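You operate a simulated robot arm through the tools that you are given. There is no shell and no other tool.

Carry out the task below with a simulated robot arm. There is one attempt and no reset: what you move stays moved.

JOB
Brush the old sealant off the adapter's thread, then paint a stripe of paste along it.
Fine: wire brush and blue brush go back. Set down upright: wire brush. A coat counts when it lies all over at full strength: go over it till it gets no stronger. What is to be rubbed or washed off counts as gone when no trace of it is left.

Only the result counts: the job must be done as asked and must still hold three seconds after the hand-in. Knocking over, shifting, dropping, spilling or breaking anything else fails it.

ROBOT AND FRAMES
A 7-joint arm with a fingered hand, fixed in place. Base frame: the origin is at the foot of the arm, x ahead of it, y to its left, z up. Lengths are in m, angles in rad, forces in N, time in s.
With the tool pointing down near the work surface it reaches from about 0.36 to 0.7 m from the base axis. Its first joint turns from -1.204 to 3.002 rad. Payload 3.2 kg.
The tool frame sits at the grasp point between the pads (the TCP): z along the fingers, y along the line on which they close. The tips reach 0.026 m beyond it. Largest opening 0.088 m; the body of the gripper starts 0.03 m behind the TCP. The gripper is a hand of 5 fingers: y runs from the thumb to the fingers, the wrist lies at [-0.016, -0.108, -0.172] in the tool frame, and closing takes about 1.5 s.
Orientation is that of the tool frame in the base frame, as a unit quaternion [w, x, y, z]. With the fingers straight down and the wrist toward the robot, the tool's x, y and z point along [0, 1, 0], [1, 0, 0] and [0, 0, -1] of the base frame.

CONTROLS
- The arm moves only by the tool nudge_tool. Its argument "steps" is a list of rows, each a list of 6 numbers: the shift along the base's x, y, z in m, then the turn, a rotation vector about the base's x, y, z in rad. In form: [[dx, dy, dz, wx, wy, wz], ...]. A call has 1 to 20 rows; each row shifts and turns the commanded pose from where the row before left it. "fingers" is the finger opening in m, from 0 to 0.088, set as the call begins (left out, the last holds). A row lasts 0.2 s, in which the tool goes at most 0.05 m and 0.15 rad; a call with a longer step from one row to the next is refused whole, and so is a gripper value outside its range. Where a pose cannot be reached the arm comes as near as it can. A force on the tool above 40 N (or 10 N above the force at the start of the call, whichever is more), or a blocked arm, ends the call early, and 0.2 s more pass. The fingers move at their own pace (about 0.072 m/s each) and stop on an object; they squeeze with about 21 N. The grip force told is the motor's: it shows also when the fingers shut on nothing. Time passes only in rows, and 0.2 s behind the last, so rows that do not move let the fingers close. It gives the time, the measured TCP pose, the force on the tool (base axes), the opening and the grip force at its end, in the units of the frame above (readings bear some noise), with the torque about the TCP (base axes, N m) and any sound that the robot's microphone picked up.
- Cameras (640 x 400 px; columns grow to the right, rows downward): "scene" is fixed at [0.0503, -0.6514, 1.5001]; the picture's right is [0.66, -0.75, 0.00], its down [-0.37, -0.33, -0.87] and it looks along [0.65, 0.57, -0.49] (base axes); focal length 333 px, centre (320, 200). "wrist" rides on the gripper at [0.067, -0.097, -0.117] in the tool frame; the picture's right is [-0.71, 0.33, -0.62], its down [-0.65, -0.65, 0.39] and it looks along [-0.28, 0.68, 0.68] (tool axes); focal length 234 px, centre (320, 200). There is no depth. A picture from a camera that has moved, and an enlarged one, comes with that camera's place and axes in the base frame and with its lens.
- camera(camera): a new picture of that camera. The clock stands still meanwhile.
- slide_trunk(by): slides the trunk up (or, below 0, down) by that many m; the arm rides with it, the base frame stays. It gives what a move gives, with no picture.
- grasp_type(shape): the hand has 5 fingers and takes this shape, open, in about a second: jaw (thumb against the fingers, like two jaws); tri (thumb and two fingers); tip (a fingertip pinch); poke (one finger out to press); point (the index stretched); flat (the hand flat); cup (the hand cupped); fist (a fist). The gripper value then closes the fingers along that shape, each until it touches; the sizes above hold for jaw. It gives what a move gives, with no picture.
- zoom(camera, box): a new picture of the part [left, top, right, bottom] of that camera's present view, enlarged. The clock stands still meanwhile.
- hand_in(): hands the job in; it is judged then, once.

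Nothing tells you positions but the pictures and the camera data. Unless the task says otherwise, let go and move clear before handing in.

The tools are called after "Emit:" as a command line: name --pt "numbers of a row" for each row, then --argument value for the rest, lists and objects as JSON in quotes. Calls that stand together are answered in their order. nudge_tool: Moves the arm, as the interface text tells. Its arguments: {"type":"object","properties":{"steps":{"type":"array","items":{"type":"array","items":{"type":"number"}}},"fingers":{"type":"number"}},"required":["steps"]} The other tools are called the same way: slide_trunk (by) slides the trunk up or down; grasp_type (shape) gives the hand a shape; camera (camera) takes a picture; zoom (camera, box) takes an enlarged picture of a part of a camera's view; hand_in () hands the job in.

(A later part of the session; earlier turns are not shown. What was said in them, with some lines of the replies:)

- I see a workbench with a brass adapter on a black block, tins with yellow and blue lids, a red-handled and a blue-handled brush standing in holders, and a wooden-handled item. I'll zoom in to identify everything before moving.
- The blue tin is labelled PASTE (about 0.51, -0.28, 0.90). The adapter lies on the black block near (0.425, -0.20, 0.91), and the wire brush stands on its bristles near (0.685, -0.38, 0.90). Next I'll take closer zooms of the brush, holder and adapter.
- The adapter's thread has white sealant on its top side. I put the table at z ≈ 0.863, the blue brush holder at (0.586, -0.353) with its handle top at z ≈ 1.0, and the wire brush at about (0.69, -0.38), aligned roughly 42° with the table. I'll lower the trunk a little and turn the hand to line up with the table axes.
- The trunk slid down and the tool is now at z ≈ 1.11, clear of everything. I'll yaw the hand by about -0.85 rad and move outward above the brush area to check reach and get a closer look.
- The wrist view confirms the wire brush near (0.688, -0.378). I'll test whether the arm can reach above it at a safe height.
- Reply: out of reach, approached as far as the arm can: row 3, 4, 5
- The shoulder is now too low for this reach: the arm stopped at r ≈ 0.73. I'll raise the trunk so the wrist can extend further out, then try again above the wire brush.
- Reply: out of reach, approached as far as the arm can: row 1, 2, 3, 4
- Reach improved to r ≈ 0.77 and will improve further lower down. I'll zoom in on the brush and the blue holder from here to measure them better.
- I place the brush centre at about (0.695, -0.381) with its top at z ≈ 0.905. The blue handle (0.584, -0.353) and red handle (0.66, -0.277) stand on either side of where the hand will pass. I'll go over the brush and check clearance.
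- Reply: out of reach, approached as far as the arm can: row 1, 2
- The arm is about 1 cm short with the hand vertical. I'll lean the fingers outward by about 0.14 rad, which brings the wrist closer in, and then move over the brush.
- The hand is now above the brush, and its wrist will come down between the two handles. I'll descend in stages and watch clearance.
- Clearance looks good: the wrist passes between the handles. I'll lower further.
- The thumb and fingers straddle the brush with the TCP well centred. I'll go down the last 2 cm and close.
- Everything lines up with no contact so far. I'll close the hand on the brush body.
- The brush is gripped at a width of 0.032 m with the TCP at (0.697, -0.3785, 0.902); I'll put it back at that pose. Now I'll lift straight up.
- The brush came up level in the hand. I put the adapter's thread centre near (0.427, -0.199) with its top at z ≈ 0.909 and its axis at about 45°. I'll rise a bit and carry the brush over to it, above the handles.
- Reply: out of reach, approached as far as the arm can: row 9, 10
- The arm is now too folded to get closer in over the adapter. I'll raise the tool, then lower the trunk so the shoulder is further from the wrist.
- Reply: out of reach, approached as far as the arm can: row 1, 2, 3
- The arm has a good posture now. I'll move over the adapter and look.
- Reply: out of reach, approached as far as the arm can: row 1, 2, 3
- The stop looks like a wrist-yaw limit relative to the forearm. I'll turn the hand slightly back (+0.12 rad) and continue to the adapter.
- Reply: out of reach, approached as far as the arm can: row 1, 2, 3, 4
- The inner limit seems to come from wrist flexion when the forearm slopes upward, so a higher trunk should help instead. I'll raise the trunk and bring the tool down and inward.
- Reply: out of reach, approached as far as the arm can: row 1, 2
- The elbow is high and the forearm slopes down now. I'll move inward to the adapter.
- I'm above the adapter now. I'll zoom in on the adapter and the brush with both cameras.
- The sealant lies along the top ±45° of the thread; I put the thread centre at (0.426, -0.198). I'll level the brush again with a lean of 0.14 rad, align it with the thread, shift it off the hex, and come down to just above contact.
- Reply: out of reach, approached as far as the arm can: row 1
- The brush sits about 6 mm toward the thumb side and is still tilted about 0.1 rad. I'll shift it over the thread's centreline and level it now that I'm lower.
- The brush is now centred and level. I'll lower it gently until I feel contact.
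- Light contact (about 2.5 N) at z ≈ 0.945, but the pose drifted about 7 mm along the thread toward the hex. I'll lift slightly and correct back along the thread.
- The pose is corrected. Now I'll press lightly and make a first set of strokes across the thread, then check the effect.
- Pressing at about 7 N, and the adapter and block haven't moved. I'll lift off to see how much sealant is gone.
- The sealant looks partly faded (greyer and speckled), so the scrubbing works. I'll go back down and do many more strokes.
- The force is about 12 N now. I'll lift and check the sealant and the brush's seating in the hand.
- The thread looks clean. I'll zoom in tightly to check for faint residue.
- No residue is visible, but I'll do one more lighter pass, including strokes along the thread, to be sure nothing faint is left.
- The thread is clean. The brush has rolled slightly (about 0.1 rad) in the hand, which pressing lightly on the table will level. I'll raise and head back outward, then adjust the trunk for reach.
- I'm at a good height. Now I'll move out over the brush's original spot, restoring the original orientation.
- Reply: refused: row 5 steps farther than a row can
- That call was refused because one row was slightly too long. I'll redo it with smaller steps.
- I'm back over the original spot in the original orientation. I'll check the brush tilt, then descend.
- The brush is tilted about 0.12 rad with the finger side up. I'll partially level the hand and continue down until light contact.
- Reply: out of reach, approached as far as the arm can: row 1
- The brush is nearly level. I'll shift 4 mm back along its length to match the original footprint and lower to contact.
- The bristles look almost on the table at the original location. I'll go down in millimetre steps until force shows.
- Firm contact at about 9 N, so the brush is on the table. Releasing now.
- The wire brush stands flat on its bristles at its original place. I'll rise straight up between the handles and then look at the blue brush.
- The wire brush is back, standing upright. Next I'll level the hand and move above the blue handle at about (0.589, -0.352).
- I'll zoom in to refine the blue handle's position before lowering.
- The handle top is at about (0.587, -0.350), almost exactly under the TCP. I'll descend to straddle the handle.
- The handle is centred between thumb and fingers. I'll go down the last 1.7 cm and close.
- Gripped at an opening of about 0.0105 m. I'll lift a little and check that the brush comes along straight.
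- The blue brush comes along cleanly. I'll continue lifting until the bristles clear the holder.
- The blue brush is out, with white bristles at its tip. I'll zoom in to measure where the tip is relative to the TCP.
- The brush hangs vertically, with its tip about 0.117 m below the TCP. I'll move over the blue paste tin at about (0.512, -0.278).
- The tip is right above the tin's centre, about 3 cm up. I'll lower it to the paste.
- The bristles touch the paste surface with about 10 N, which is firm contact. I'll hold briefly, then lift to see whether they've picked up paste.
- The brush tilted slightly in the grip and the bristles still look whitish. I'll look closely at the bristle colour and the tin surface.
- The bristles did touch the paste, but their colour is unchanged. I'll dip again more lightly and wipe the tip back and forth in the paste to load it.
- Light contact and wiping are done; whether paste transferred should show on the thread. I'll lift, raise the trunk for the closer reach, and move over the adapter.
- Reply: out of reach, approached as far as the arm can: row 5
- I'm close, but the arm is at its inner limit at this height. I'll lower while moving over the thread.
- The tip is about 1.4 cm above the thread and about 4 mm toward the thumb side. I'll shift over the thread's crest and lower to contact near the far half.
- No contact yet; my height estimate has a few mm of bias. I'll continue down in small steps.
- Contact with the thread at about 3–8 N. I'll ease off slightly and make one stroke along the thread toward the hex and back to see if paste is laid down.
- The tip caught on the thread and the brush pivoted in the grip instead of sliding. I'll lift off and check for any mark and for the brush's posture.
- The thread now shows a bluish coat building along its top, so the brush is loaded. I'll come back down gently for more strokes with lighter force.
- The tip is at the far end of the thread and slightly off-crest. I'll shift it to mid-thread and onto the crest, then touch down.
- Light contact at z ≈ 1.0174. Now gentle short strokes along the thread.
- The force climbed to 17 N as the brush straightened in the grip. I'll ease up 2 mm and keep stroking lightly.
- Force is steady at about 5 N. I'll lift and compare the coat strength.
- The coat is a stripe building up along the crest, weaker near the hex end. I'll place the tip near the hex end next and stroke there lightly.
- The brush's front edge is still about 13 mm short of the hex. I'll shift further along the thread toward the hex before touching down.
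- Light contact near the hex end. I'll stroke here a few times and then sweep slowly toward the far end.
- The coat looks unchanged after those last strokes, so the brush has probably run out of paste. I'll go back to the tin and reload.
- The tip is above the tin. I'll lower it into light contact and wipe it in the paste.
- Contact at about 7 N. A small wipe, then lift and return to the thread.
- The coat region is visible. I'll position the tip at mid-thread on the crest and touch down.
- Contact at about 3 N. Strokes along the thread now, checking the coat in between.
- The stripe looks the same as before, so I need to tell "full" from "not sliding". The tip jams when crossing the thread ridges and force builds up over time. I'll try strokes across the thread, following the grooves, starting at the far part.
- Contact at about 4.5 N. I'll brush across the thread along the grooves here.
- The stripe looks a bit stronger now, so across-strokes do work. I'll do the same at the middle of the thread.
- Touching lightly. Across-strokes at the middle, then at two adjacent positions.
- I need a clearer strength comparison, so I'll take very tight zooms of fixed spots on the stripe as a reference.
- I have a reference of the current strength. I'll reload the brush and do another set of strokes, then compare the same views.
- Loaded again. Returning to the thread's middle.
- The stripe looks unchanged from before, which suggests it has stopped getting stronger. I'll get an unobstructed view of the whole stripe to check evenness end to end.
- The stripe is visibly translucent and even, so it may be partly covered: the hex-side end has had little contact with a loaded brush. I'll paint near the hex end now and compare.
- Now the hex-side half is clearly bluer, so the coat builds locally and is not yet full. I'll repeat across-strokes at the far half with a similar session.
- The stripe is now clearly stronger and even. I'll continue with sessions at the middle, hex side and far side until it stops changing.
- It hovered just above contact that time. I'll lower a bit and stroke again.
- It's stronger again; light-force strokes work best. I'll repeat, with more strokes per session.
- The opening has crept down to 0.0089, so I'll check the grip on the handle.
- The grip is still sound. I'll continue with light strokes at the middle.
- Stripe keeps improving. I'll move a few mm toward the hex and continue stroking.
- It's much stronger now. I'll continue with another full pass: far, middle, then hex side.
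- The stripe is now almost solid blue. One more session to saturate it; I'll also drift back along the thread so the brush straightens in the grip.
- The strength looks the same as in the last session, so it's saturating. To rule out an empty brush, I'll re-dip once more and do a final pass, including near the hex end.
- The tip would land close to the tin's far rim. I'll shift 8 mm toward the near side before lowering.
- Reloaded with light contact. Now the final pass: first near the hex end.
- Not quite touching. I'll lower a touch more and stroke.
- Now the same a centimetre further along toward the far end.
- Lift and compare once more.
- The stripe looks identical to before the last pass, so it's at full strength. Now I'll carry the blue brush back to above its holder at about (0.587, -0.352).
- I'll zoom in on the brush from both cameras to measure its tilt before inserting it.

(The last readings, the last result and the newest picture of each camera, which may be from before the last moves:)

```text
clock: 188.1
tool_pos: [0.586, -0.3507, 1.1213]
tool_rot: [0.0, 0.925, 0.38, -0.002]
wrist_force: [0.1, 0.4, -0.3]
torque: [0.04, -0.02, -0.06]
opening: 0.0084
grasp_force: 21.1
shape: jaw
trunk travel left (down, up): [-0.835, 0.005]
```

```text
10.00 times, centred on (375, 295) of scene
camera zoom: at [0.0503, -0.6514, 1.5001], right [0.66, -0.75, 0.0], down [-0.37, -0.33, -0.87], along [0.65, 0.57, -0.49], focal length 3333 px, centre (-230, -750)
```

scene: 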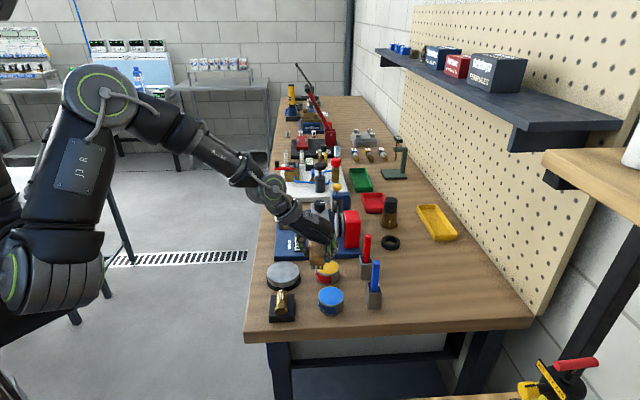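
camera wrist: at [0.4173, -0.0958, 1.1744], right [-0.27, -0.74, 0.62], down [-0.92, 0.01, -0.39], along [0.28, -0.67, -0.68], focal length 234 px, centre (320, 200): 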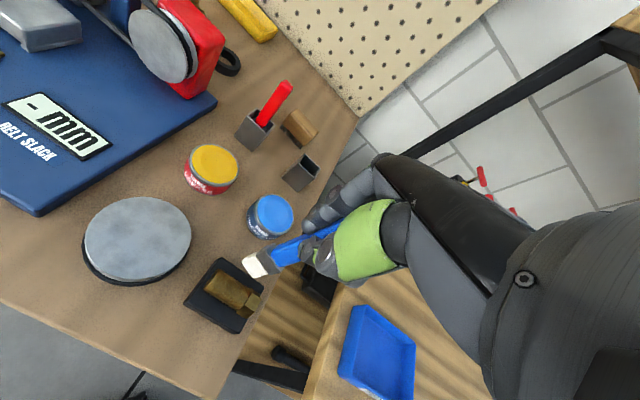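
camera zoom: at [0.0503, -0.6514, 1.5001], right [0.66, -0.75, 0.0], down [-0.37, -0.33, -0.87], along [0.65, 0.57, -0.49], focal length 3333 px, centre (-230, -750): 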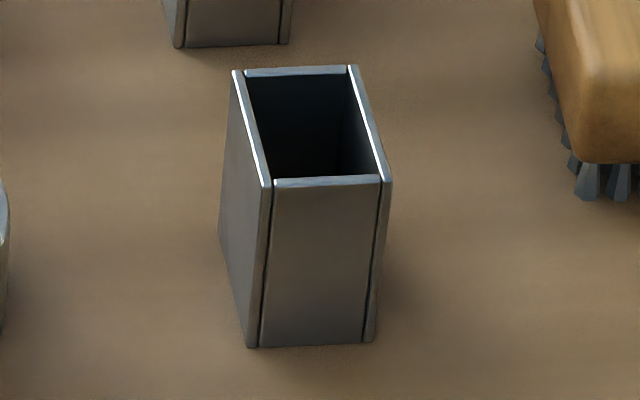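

The brush leans about 0.2 rad in the grip and has yawed about 17° relative to the holder. I'll counter-rotate the hand to bring it vertical and aligned, then re-measure.

Emit:
nudge_tool --pt "0 0 0 -0.088 0.0535 0" --pt "0 0 0 -0.088 0.0535 0" --pt "0 0 0 0 0 0.14" --pt "0 0 0 0 0 0.14" --pt "0 0 0 0 0 0"

Emit:
zoom --camera "scene" --box '[340, 180, 420, 310]'

Emit:
zoom --camera "wrist" --box '[180, 190, 360, 330]'

Emit:
zoom --camera "scene" --box '[370, 200, 400, 262]'

```text
clock: 189.3
tool_pos: [0.5882, -0.3513, 1.1191]
tool_rot: [0.072, 0.858, 0.503, -0.075]
wrist_force: [0.0, 0.1, -0.6]
torque: [0.01, -0.01, -0.05]
opening: 0.0084
grasp_force: 21.1
shape: jaw
trunk travel left (down, up): [-0.835, 0.005]
```

```text
3.08 times, centred on (380, 245) of scene
camera zoom: at [0.0503, -0.6514, 1.5001], right [0.66, -0.75, 0.0], down [-0.37, -0.33, -0.87], along [0.65, 0.57, -0.49], focal length 1025 px, centre (135, 62)
```

zoom: 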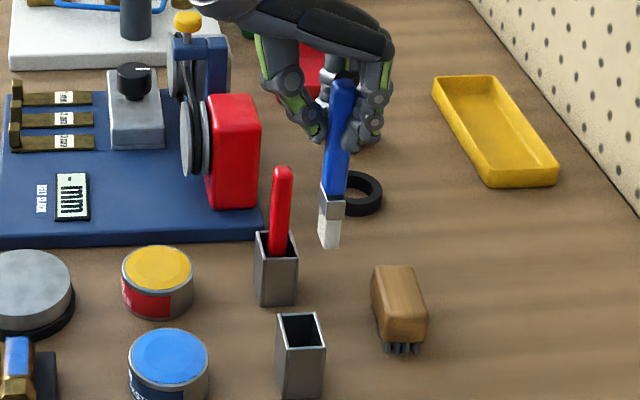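

```text
2.86 times, centred on (270, 260) of wrist
camera zoom: at [0.5414, -0.2247, 1.2139], right [-0.02, -0.64, 0.77], down [-0.91, -0.32, -0.28], along [0.42, -0.7, -0.57], focal length 669 px, centre (463, 29)
```

zoom: 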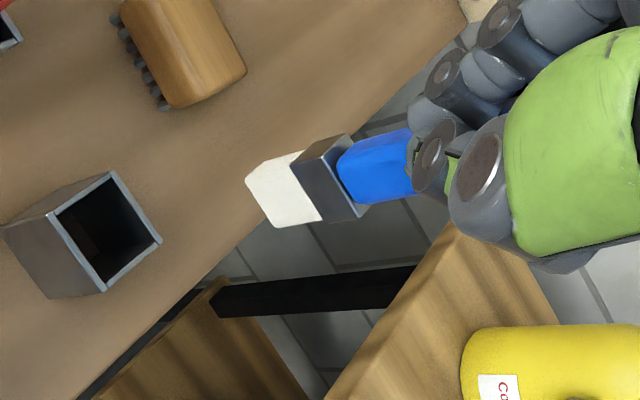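

```text
6.45 times, centred on (385, 231) of scene
camera zoom: at [0.0503, -0.6514, 1.5001], right [0.66, -0.75, 0.0], down [-0.37, -0.33, -0.87], along [0.65, 0.57, -0.49], focal length 2150 px, centre (-99, 0)
```

zoom: 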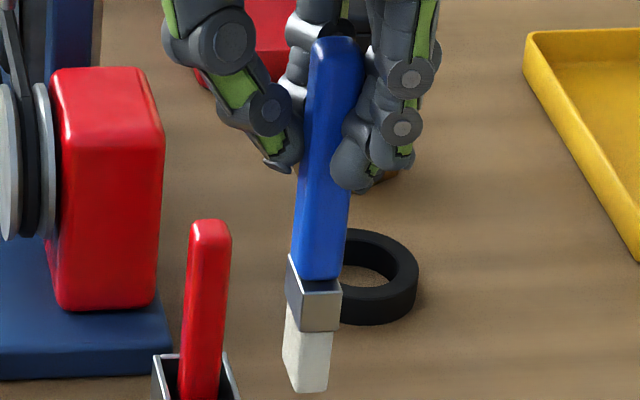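

The brush is now vertical and aligned with the holder. The tip needs to shift about 13 mm toward the thumb side and 4 mm along; I'll do that and descend to just above the rim.

Emit:
nudge_tool --pt "-0.0064 0.012 0 0 0 0" --pt "0 0 -0.03 0 0 0" --pt "0 0 -0.03 0 0 0" --pt "0 0 -0.008 0 0 0" --pt "0 0 0 0 0 0"

Emit:
zoom --camera "scene" --box '[355, 235, 400, 315]'

Emit:
zoom --camera "wrist" --box '[200, 200, 340, 310]'

```text
clock: 190.5
tool_pos: [0.5811, -0.3404, 1.0488]
tool_rot: [0.072, 0.858, 0.503, -0.075]
wrist_force: [0.6, -0.1, -0.6]
torque: [0.0, -0.02, -0.02]
opening: 0.0083
grasp_force: 21.3
shape: jaw
trunk travel left (down, up): [-0.835, 0.005]
```

```text
5.00 times, centred on (378, 275) of scene
camera zoom: at [0.0503, -0.6514, 1.5001], right [0.66, -0.75, 0.0], down [-0.37, -0.33, -0.87], along [0.65, 0.57, -0.49], focal length 1666 px, centre (32, -175)
```

zoom: 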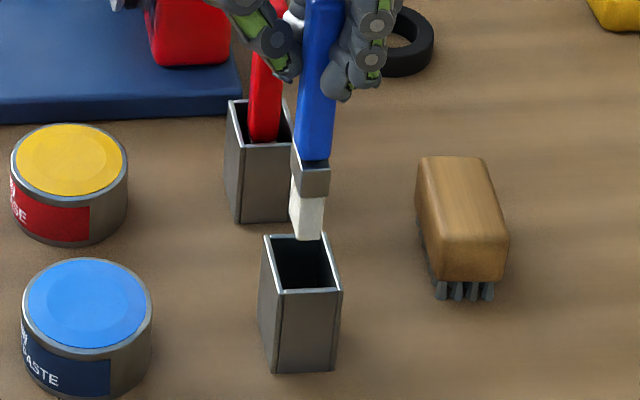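

```text
3.64 times, centred on (270, 255) of wrist
camera zoom: at [0.5354, -0.2137, 1.1446], right [-0.02, -0.64, 0.77], down [-0.91, -0.31, -0.28], along [0.42, -0.7, -0.57], focal length 852 px, centre (502, 0)
```

zoom: 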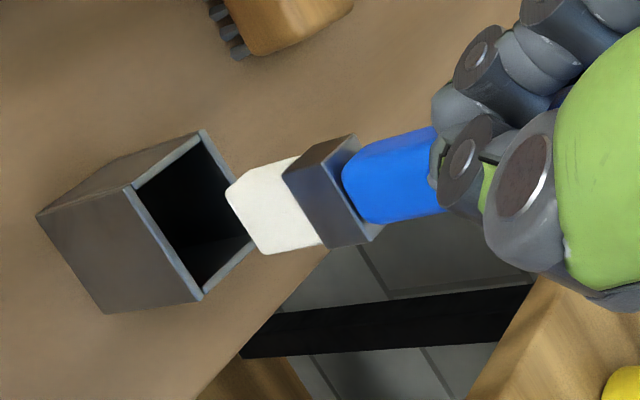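

The tip is just above the opening and nearly centred. A small correction, then lower in.

Emit:
nudge_tool --pt "0.0029 0.0007 -0.008 0 0 0" --pt "0 0 -0.01 0 0 0" --pt "0 0 0 0 0 0"

Emit:
zoom --camera "scene" --box '[360, 250, 395, 312]'

Emit:
zoom --camera "wrist" --box '[210, 210, 330, 300]'

```text
clock: 191.3
tool_pos: [0.5835, -0.3398, 1.0332]
tool_rot: [0.073, 0.858, 0.503, -0.073]
wrist_force: [0.6, 0.4, 0.3]
torque: [0.0, 0.0, 0.02]
opening: 0.0085
grasp_force: 20.8
shape: jaw
trunk travel left (down, up): [-0.835, 0.005]
```

```text
6.45 times, centred on (378, 281) of scene
camera zoom: at [0.0503, -0.6514, 1.5001], right [0.66, -0.75, 0.0], down [-0.37, -0.33, -0.87], along [0.65, 0.57, -0.49], focal length 2150 px, centre (-51, -323)
```

zoom: 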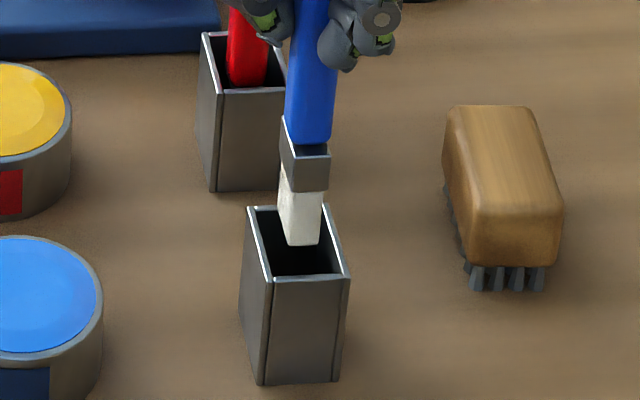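

```text
4.44 times, centred on (270, 255) of wrist
camera zoom: at [0.5371, -0.213, 1.1269], right [-0.02, -0.64, 0.77], down [-0.91, -0.31, -0.28], along [0.42, -0.7, -0.57], focal length 1041 px, centre (542, -44)
```

zoom: 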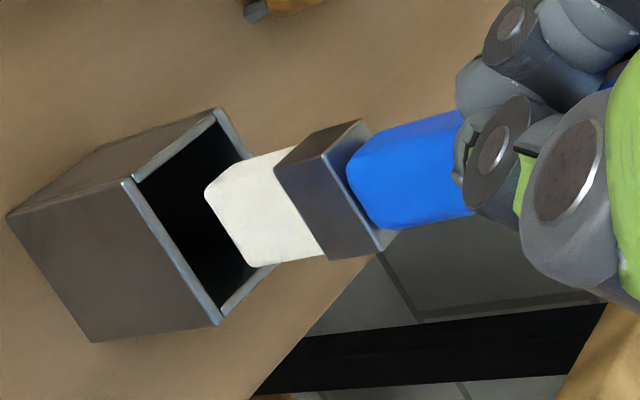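

The tip is aligned with the opening. I'll lower it in gradually, watching forces.

Emit:
nudge_tool --pt "0 0 -0.008 0 0 0" --pt "0 0 -0.008 0 0 0"

Emit:
zoom --camera "scene" --box '[360, 250, 395, 312]'

Emit:
zoom --camera "wrist" --box '[210, 210, 330, 300]'

```text
clock: 191.9
tool_pos: [0.5846, -0.3409, 1.0153]
tool_rot: [0.072, 0.859, 0.502, -0.074]
wrist_force: [-0.7, -0.2, 0.1]
torque: [0.01, -0.03, -0.02]
opening: 0.0084
grasp_force: 21.0
shape: jaw
trunk travel left (down, up): [-0.835, 0.005]
```

```text
6.45 times, centred on (378, 281) of scene
camera zoom: at [0.0503, -0.6514, 1.5001], right [0.66, -0.75, 0.0], down [-0.37, -0.33, -0.87], along [0.65, 0.57, -0.49], focal length 2150 px, centre (-51, -323)
```

zoom: 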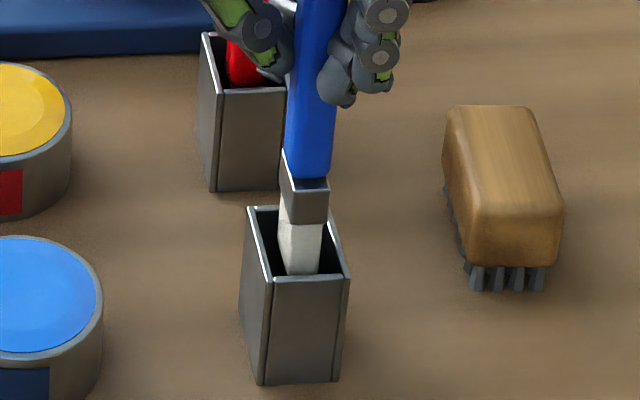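

```text
4.44 times, centred on (270, 255) of wrist
camera zoom: at [0.5383, -0.2137, 1.1106], right [-0.02, -0.64, 0.77], down [-0.91, -0.31, -0.28], along [0.42, -0.7, -0.57], focal length 1041 px, centre (542, -44)
```

zoom: 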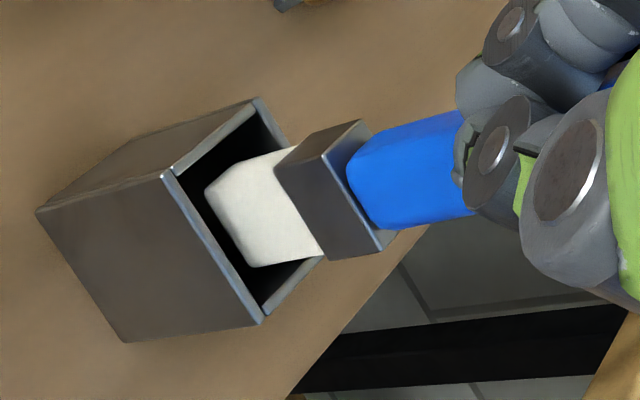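

The bristles have entered the holder cleanly. Continuing down.

Emit:
nudge_tool --pt "0 0 -0.01 0 0 0" --pt "0 0 -0.01 0 0 0"

Emit:
zoom --camera "scene" --box '[360, 250, 395, 312]'

Emit:
zoom --camera "wrist" --box '[210, 210, 330, 300]'

```text
clock: 192.5
tool_pos: [0.5852, -0.3399, 0.9978]
tool_rot: [0.073, 0.858, 0.503, -0.074]
wrist_force: [-0.8, 0.0, -0.8]
torque: [0.05, 0.01, -0.02]
opening: 0.0083
grasp_force: 20.4
shape: jaw
trunk travel left (down, up): [-0.835, 0.005]
```

```text
6.45 times, centred on (378, 281) of scene
camera zoom: at [0.0503, -0.6514, 1.5001], right [0.66, -0.75, 0.0], down [-0.37, -0.33, -0.87], along [0.65, 0.57, -0.49], focal length 2150 px, centre (-51, -323)
```

zoom: 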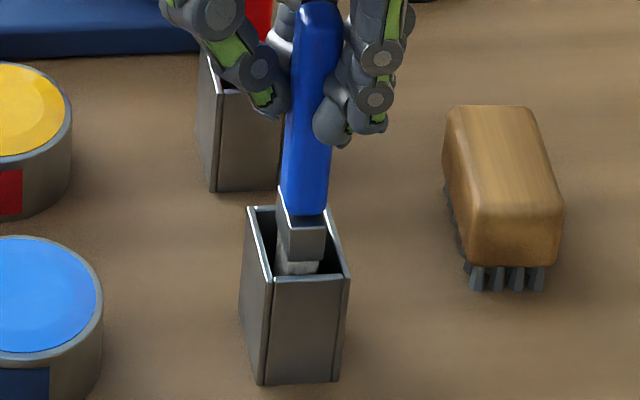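

```text
4.44 times, centred on (270, 255) of wrist
camera zoom: at [0.5387, -0.2135, 1.0919], right [-0.02, -0.64, 0.77], down [-0.91, -0.31, -0.28], along [0.42, -0.7, -0.57], focal length 1041 px, centre (542, -44)
```

zoom: 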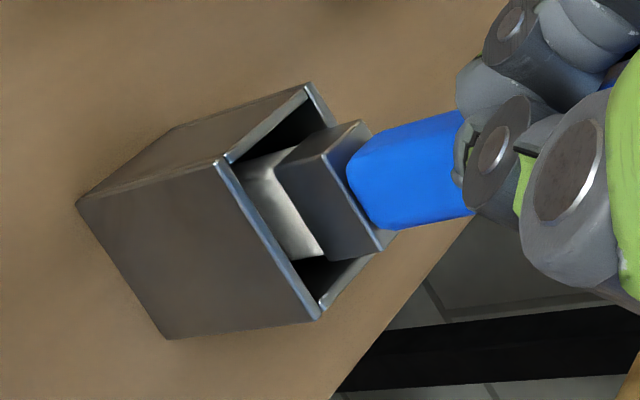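

Emit:
nudge_tool --pt "0 0 -0.008 0 0 0" --pt "0 0 -0.008 0 0 0"

Emit:
zoom --camera "scene" --box '[360, 240, 395, 312]'

Emit:
zoom --camera "wrist" --box '[210, 200, 350, 310]'

```text
clock: 193.1
tool_pos: [0.5854, -0.3403, 0.9817]
tool_rot: [0.073, 0.859, 0.502, -0.074]
wrist_force: [0.0, 0.6, -0.3]
torque: [-0.04, -0.03, -0.02]
opening: 0.0087
grasp_force: 20.9
shape: jaw
trunk travel left (down, up): [-0.835, 0.005]
```

```text
5.56 times, centred on (378, 276) of scene
camera zoom: at [0.0503, -0.6514, 1.5001], right [0.66, -0.75, 0.0], down [-0.37, -0.33, -0.87], along [0.65, 0.57, -0.49], focal length 1852 px, centre (1, -222)
```

zoom: 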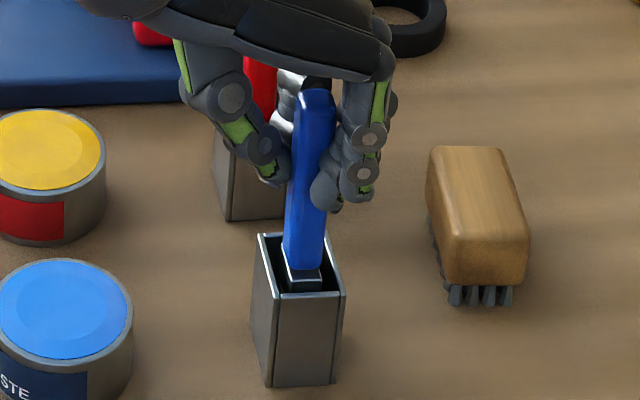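

```text
3.64 times, centred on (280, 255) of wrist
camera zoom: at [0.5382, -0.2137, 1.0759], right [-0.02, -0.64, 0.77], down [-0.91, -0.31, -0.28], along [0.42, -0.7, -0.57], focal length 852 px, centre (466, 0)
```

zoom: 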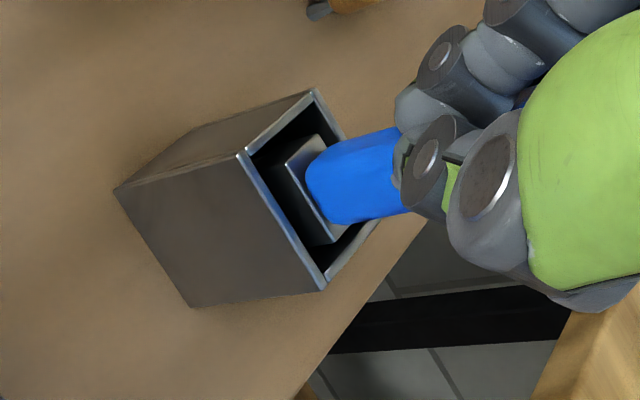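

Emit:
nudge_tool --pt "0 0 -0.003 0 0 0" --pt "0 0 -0.002 0 0 0"

Emit:
nudge_tool --pt "0 0 -0.002 0 0 0"

Emit:
nudge_tool --pt "0 0 -0.002 0 0 0"

Emit:
zoom --camera "scene" --box '[360, 240, 395, 312]'

```text
clock: 193.7
tool_pos: [0.5857, -0.34, 0.976]
tool_rot: [0.073, 0.859, 0.502, -0.074]
wrist_force: [0.3, -1.1, -0.5]
torque: [0.01, 0.02, 0.01]
opening: 0.0085
grasp_force: 21.3
shape: jaw
trunk travel left (down, up): [-0.835, 0.005]
```

```text
clock: 194.1
tool_pos: [0.5845, -0.3404, 0.9742]
tool_rot: [0.072, 0.858, 0.503, -0.074]
wrist_force: [0.7, 0.4, -0.4]
torque: [0.0, -0.01, 0.01]
opening: 0.0085
grasp_force: 21.1
shape: jaw
trunk travel left (down, up): [-0.835, 0.005]
```

```text
clock: 194.5
tool_pos: [0.5837, -0.3407, 0.9718]
tool_rot: [0.072, 0.858, 0.503, -0.073]
wrist_force: [-0.7, -0.8, -0.3]
torque: [-0.01, -0.04, 0.01]
opening: 0.0084
grasp_force: 20.9
shape: jaw
trunk travel left (down, up): [-0.835, 0.005]
```

```text
5.56 times, centred on (378, 276) of scene
camera zoom: at [0.0503, -0.6514, 1.5001], right [0.66, -0.75, 0.0], down [-0.37, -0.33, -0.87], along [0.65, 0.57, -0.49], focal length 1852 px, centre (1, -222)
```

zoom: 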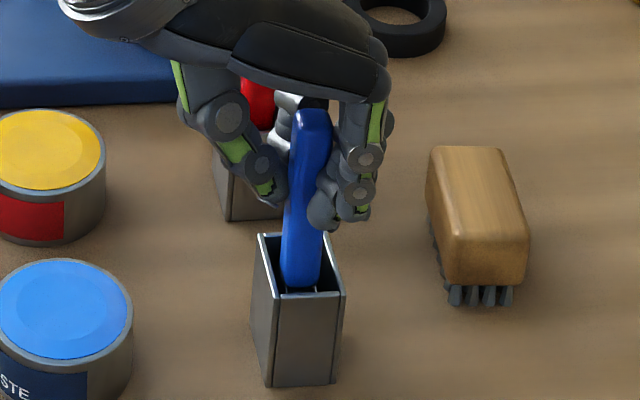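

The brush is almost at its original depth. A couple more millimetres until it touches the floor.

Emit:
nudge_tool --pt "0 0 -0.0015 0 0 0"

Emit:
nudge_tool --pt "0 0 -0.0015 0 0 0"

Emit:
nudge_tool --pt "0 0 -0.001 0 0 0"

Emit:
zoom --camera "scene" --box '[360, 240, 395, 312]'

Emit:
zoom --camera "wrist" --box '[210, 180, 390, 320]'

```text
clock: 194.9
tool_pos: [0.585, -0.3402, 0.9701]
tool_rot: [0.071, 0.858, 0.503, -0.074]
wrist_force: [-0.2, 0.6, 0.0]
torque: [0.02, 0.02, -0.03]
opening: 0.0087
grasp_force: 20.7
shape: jaw
trunk travel left (down, up): [-0.835, 0.005]
```

```text
clock: 195.3
tool_pos: [0.5846, -0.3405, 0.9691]
tool_rot: [0.073, 0.858, 0.503, -0.074]
wrist_force: [0.3, 1.3, -0.2]
torque: [0.0, 0.01, -0.01]
opening: 0.0084
grasp_force: 21.1
shape: jaw
trunk travel left (down, up): [-0.835, 0.005]
```

```text
clock: 195.7
tool_pos: [0.585, -0.3407, 0.9685]
tool_rot: [0.073, 0.857, 0.504, -0.073]
wrist_force: [-0.1, 0.1, 3.2]
torque: [-0.03, -0.02, 0.0]
opening: 0.0084
grasp_force: 21.5
shape: jaw
trunk travel left (down, up): [-0.835, 0.005]
```

```text
5.56 times, centred on (378, 276) of scene
camera zoom: at [0.0503, -0.6514, 1.5001], right [0.66, -0.75, 0.0], down [-0.37, -0.33, -0.87], along [0.65, 0.57, -0.49], focal length 1852 px, centre (1, -222)
```

zoom: 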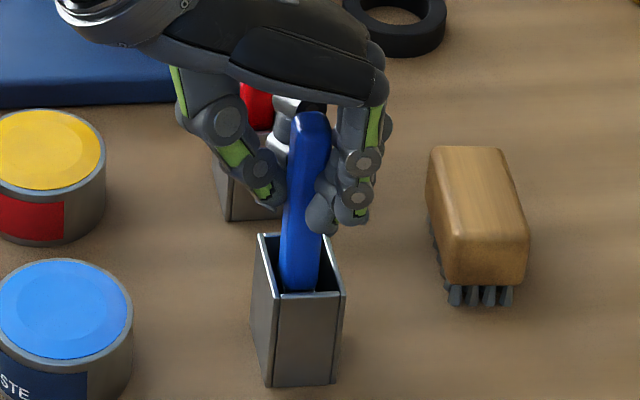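

```text
2.86 times, centred on (300, 250) of wrist
camera zoom: at [0.5372, -0.213, 1.0632], right [-0.02, -0.64, 0.77], down [-0.91, -0.32, -0.28], along [0.42, -0.7, -0.57], focal length 669 px, centre (377, 57)
```

zoom: 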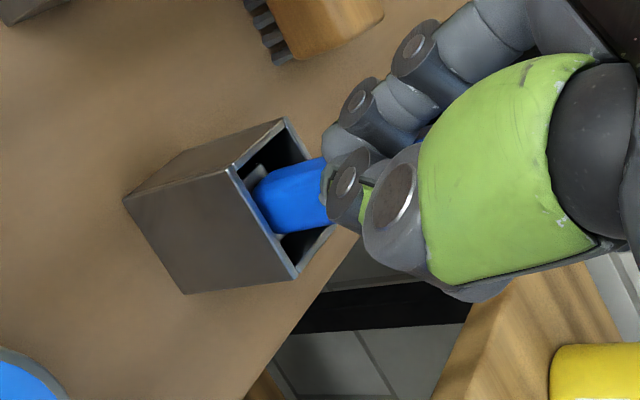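

The brush rests on the holder floor at about 3 N. Releasing.

Emit:
nudge_tool --fingers 0.088 --pt "0 0 0 0 0 0" --pt "0 0 0 0 0 0" --pt "0 0 0 0 0 0" --pt "0 0 0 0 0 0" --pt "0 0 0 0 0 0" --pt "0 0 0 0 0 0" --pt "0 0 0 0 0 0"

Emit:
zoom --camera "scene" --box '[350, 220, 410, 312]'

Emit:
zoom --camera "wrist" --box '[210, 180, 390, 320]'

```text
clock: 197.3
tool_pos: [0.5847, -0.3394, 0.968]
tool_rot: [0.072, 0.858, 0.503, -0.073]
wrist_force: [-0.7, -0.3, -0.2]
torque: [0.0, -0.02, -0.01]
opening: 0.0878
grasp_force: 0.1
shape: jaw
trunk travel left (down, up): [-0.835, 0.005]
```

```text
4.35 times, centred on (380, 266) of scene
camera zoom: at [0.0503, -0.6514, 1.5001], right [0.66, -0.75, 0.0], down [-0.37, -0.33, -0.87], along [0.65, 0.57, -0.49], focal length 1449 px, centre (59, -87)
```

zoom: 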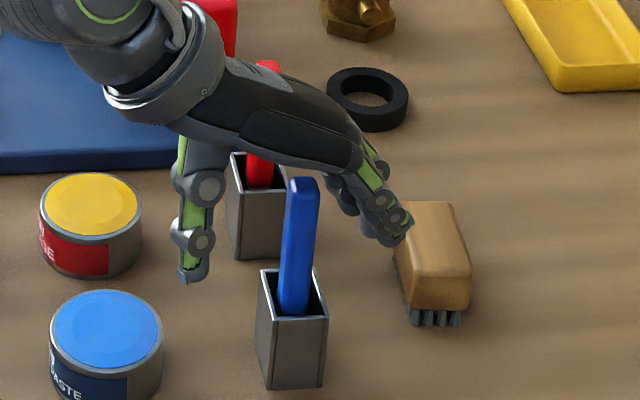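

```text
2.86 times, centred on (300, 250) of wrist
camera zoom: at [0.5376, -0.2133, 1.0622], right [-0.02, -0.64, 0.77], down [-0.91, -0.31, -0.28], along [0.42, -0.7, -0.57], focal length 669 px, centre (377, 57)
```

zoom: 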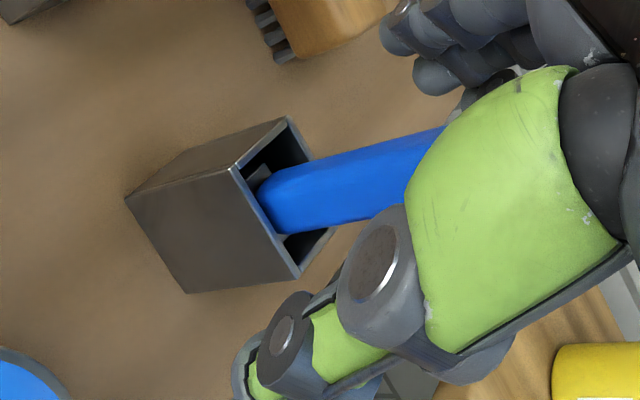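

The brush stays in its holder. I'll rise straight up and clear the area.

Emit:
nudge_tool --pt "0 0 0.015 0 0 0" --pt "0 0 0.025 0 0 0" --pt "0 0 0.03 0 0 0" --pt "0 0 0.035 0 0 0" --pt "0 0 0.04 0 0 0" --pt "0 0 0.04 0 0 0"

Emit:
camera --camera "scene"

Emit:
camera --camera "wrist"

```text
clock: 198.7
tool_pos: [0.5845, -0.3405, 1.1543]
tool_rot: [0.072, 0.858, 0.503, -0.074]
wrist_force: [0.1, -0.7, 0.0]
torque: [0.0, -0.03, 0.0]
opening: 0.0877
grasp_force: 0.0
shape: jaw
trunk travel left (down, up): [-0.835, 0.005]
```

```text
taken
```

scene: 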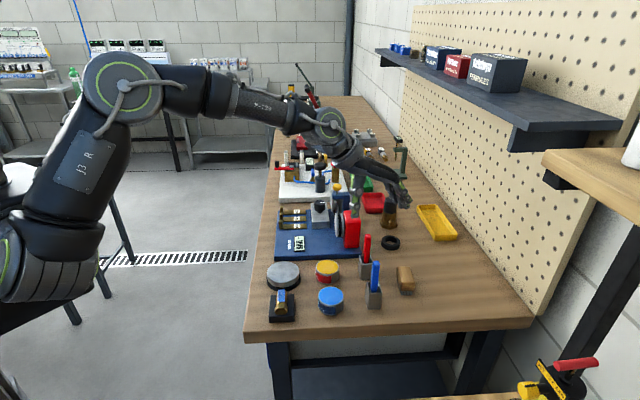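

```text
taken
camera wrist: at [0.5371, -0.2136, 1.2478], right [-0.02, -0.64, 0.77], down [-0.91, -0.31, -0.28], along [0.42, -0.7, -0.57], focal length 234 px, centre (320, 200)
```

wrist: 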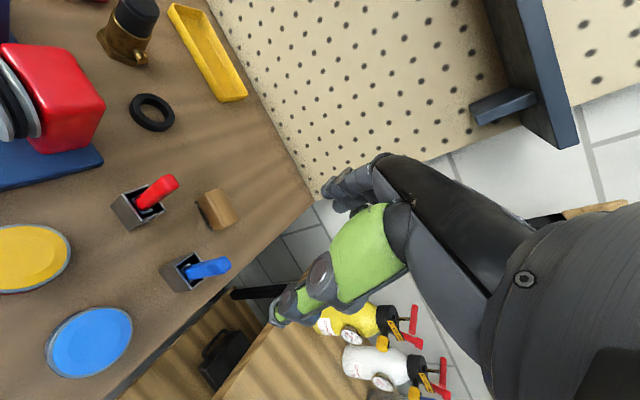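

The hand is clear. I'll do a final check of the whole work area against the initial picture and of the stripe.

Emit:
zoom --camera "scene" --box '[250, 220, 450, 345]'

Emit:
zoom --camera "scene" --box '[276, 285, 292, 307]'

Emit:
zoom --camera "scene" --box '[355, 245, 425, 315]'

```text
3.20 times, centred on (350, 282) of scene
camera zoom: at [0.0503, -0.6514, 1.5001], right [0.66, -0.75, 0.0], down [-0.37, -0.33, -0.87], along [0.65, 0.57, -0.49], focal length 1066 px, centre (224, -64)
```

zoom: 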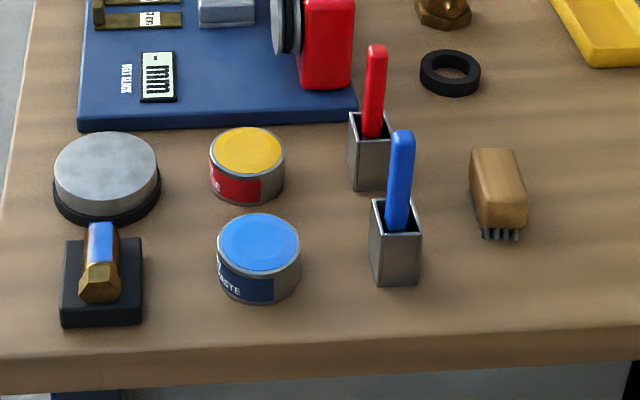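

```text
16.00 times, centred on (284, 296) of scene
camera zoom: at [0.0503, -0.6514, 1.5001], right [0.66, -0.75, 0.0], down [-0.37, -0.33, -0.87], along [0.65, 0.57, -0.49], focal length 5332 px, centre (896, -1336)
```

zoom: 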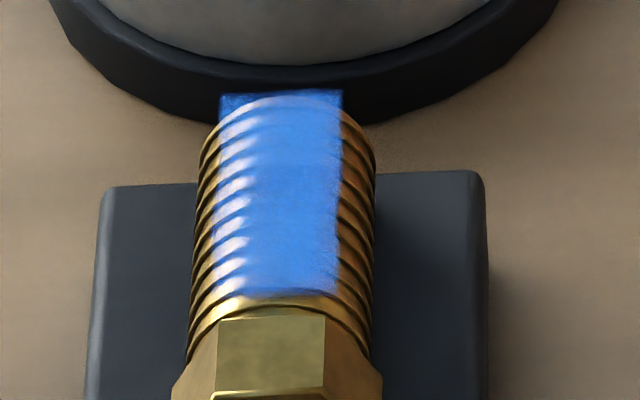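

```text
5.71 times, centred on (390, 280) of scene
camera zoom: at [0.0503, -0.6514, 1.5001], right [0.66, -0.75, 0.0], down [-0.37, -0.33, -0.87], along [0.65, 0.57, -0.49], focal length 1904 px, centre (-80, -257)
```

zoom: 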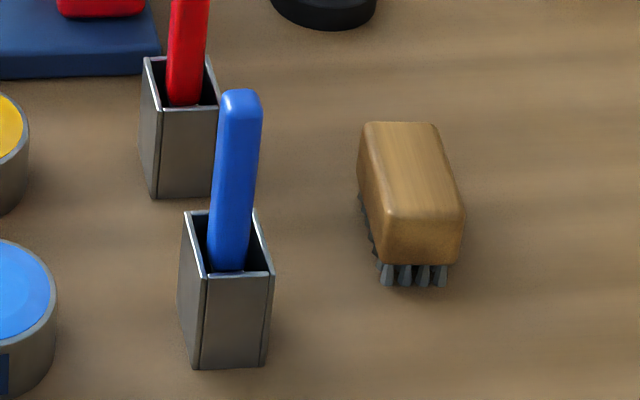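

The thread is clean, and the paste stripe is solid and did not get stronger over the last two passes. Both brushes are back, with the wire brush upright, and nothing else has moved. Handing in.

Emit:
hand_in

```text
The job is handed in.
```

The job is done and handed in; I haven't seen the judge's verdict.

- **Sealant:** I scrubbed the adapter's thread with the wire brush. Close-up views from two sides showed no white left, and I did one more pass to be sure.
- **Paste:** I painted a stripe along the top of the thread with the blue brush, re-dipping three times. It now looks solid blue and did not get any stronger over the last two passes. I judged "full strength" by eye from the pictures, so that is the least certain point.
- **Brushes:** The wire brush stands upright on its bristles, within a few millimetres of where it was. The blue brush is back in its holder, resting on the bottom.
- **Everything else:** The tins, red brush, adapter block and other parts look unmoved compared with the first picture. The hand was open and well clear before I handed in.
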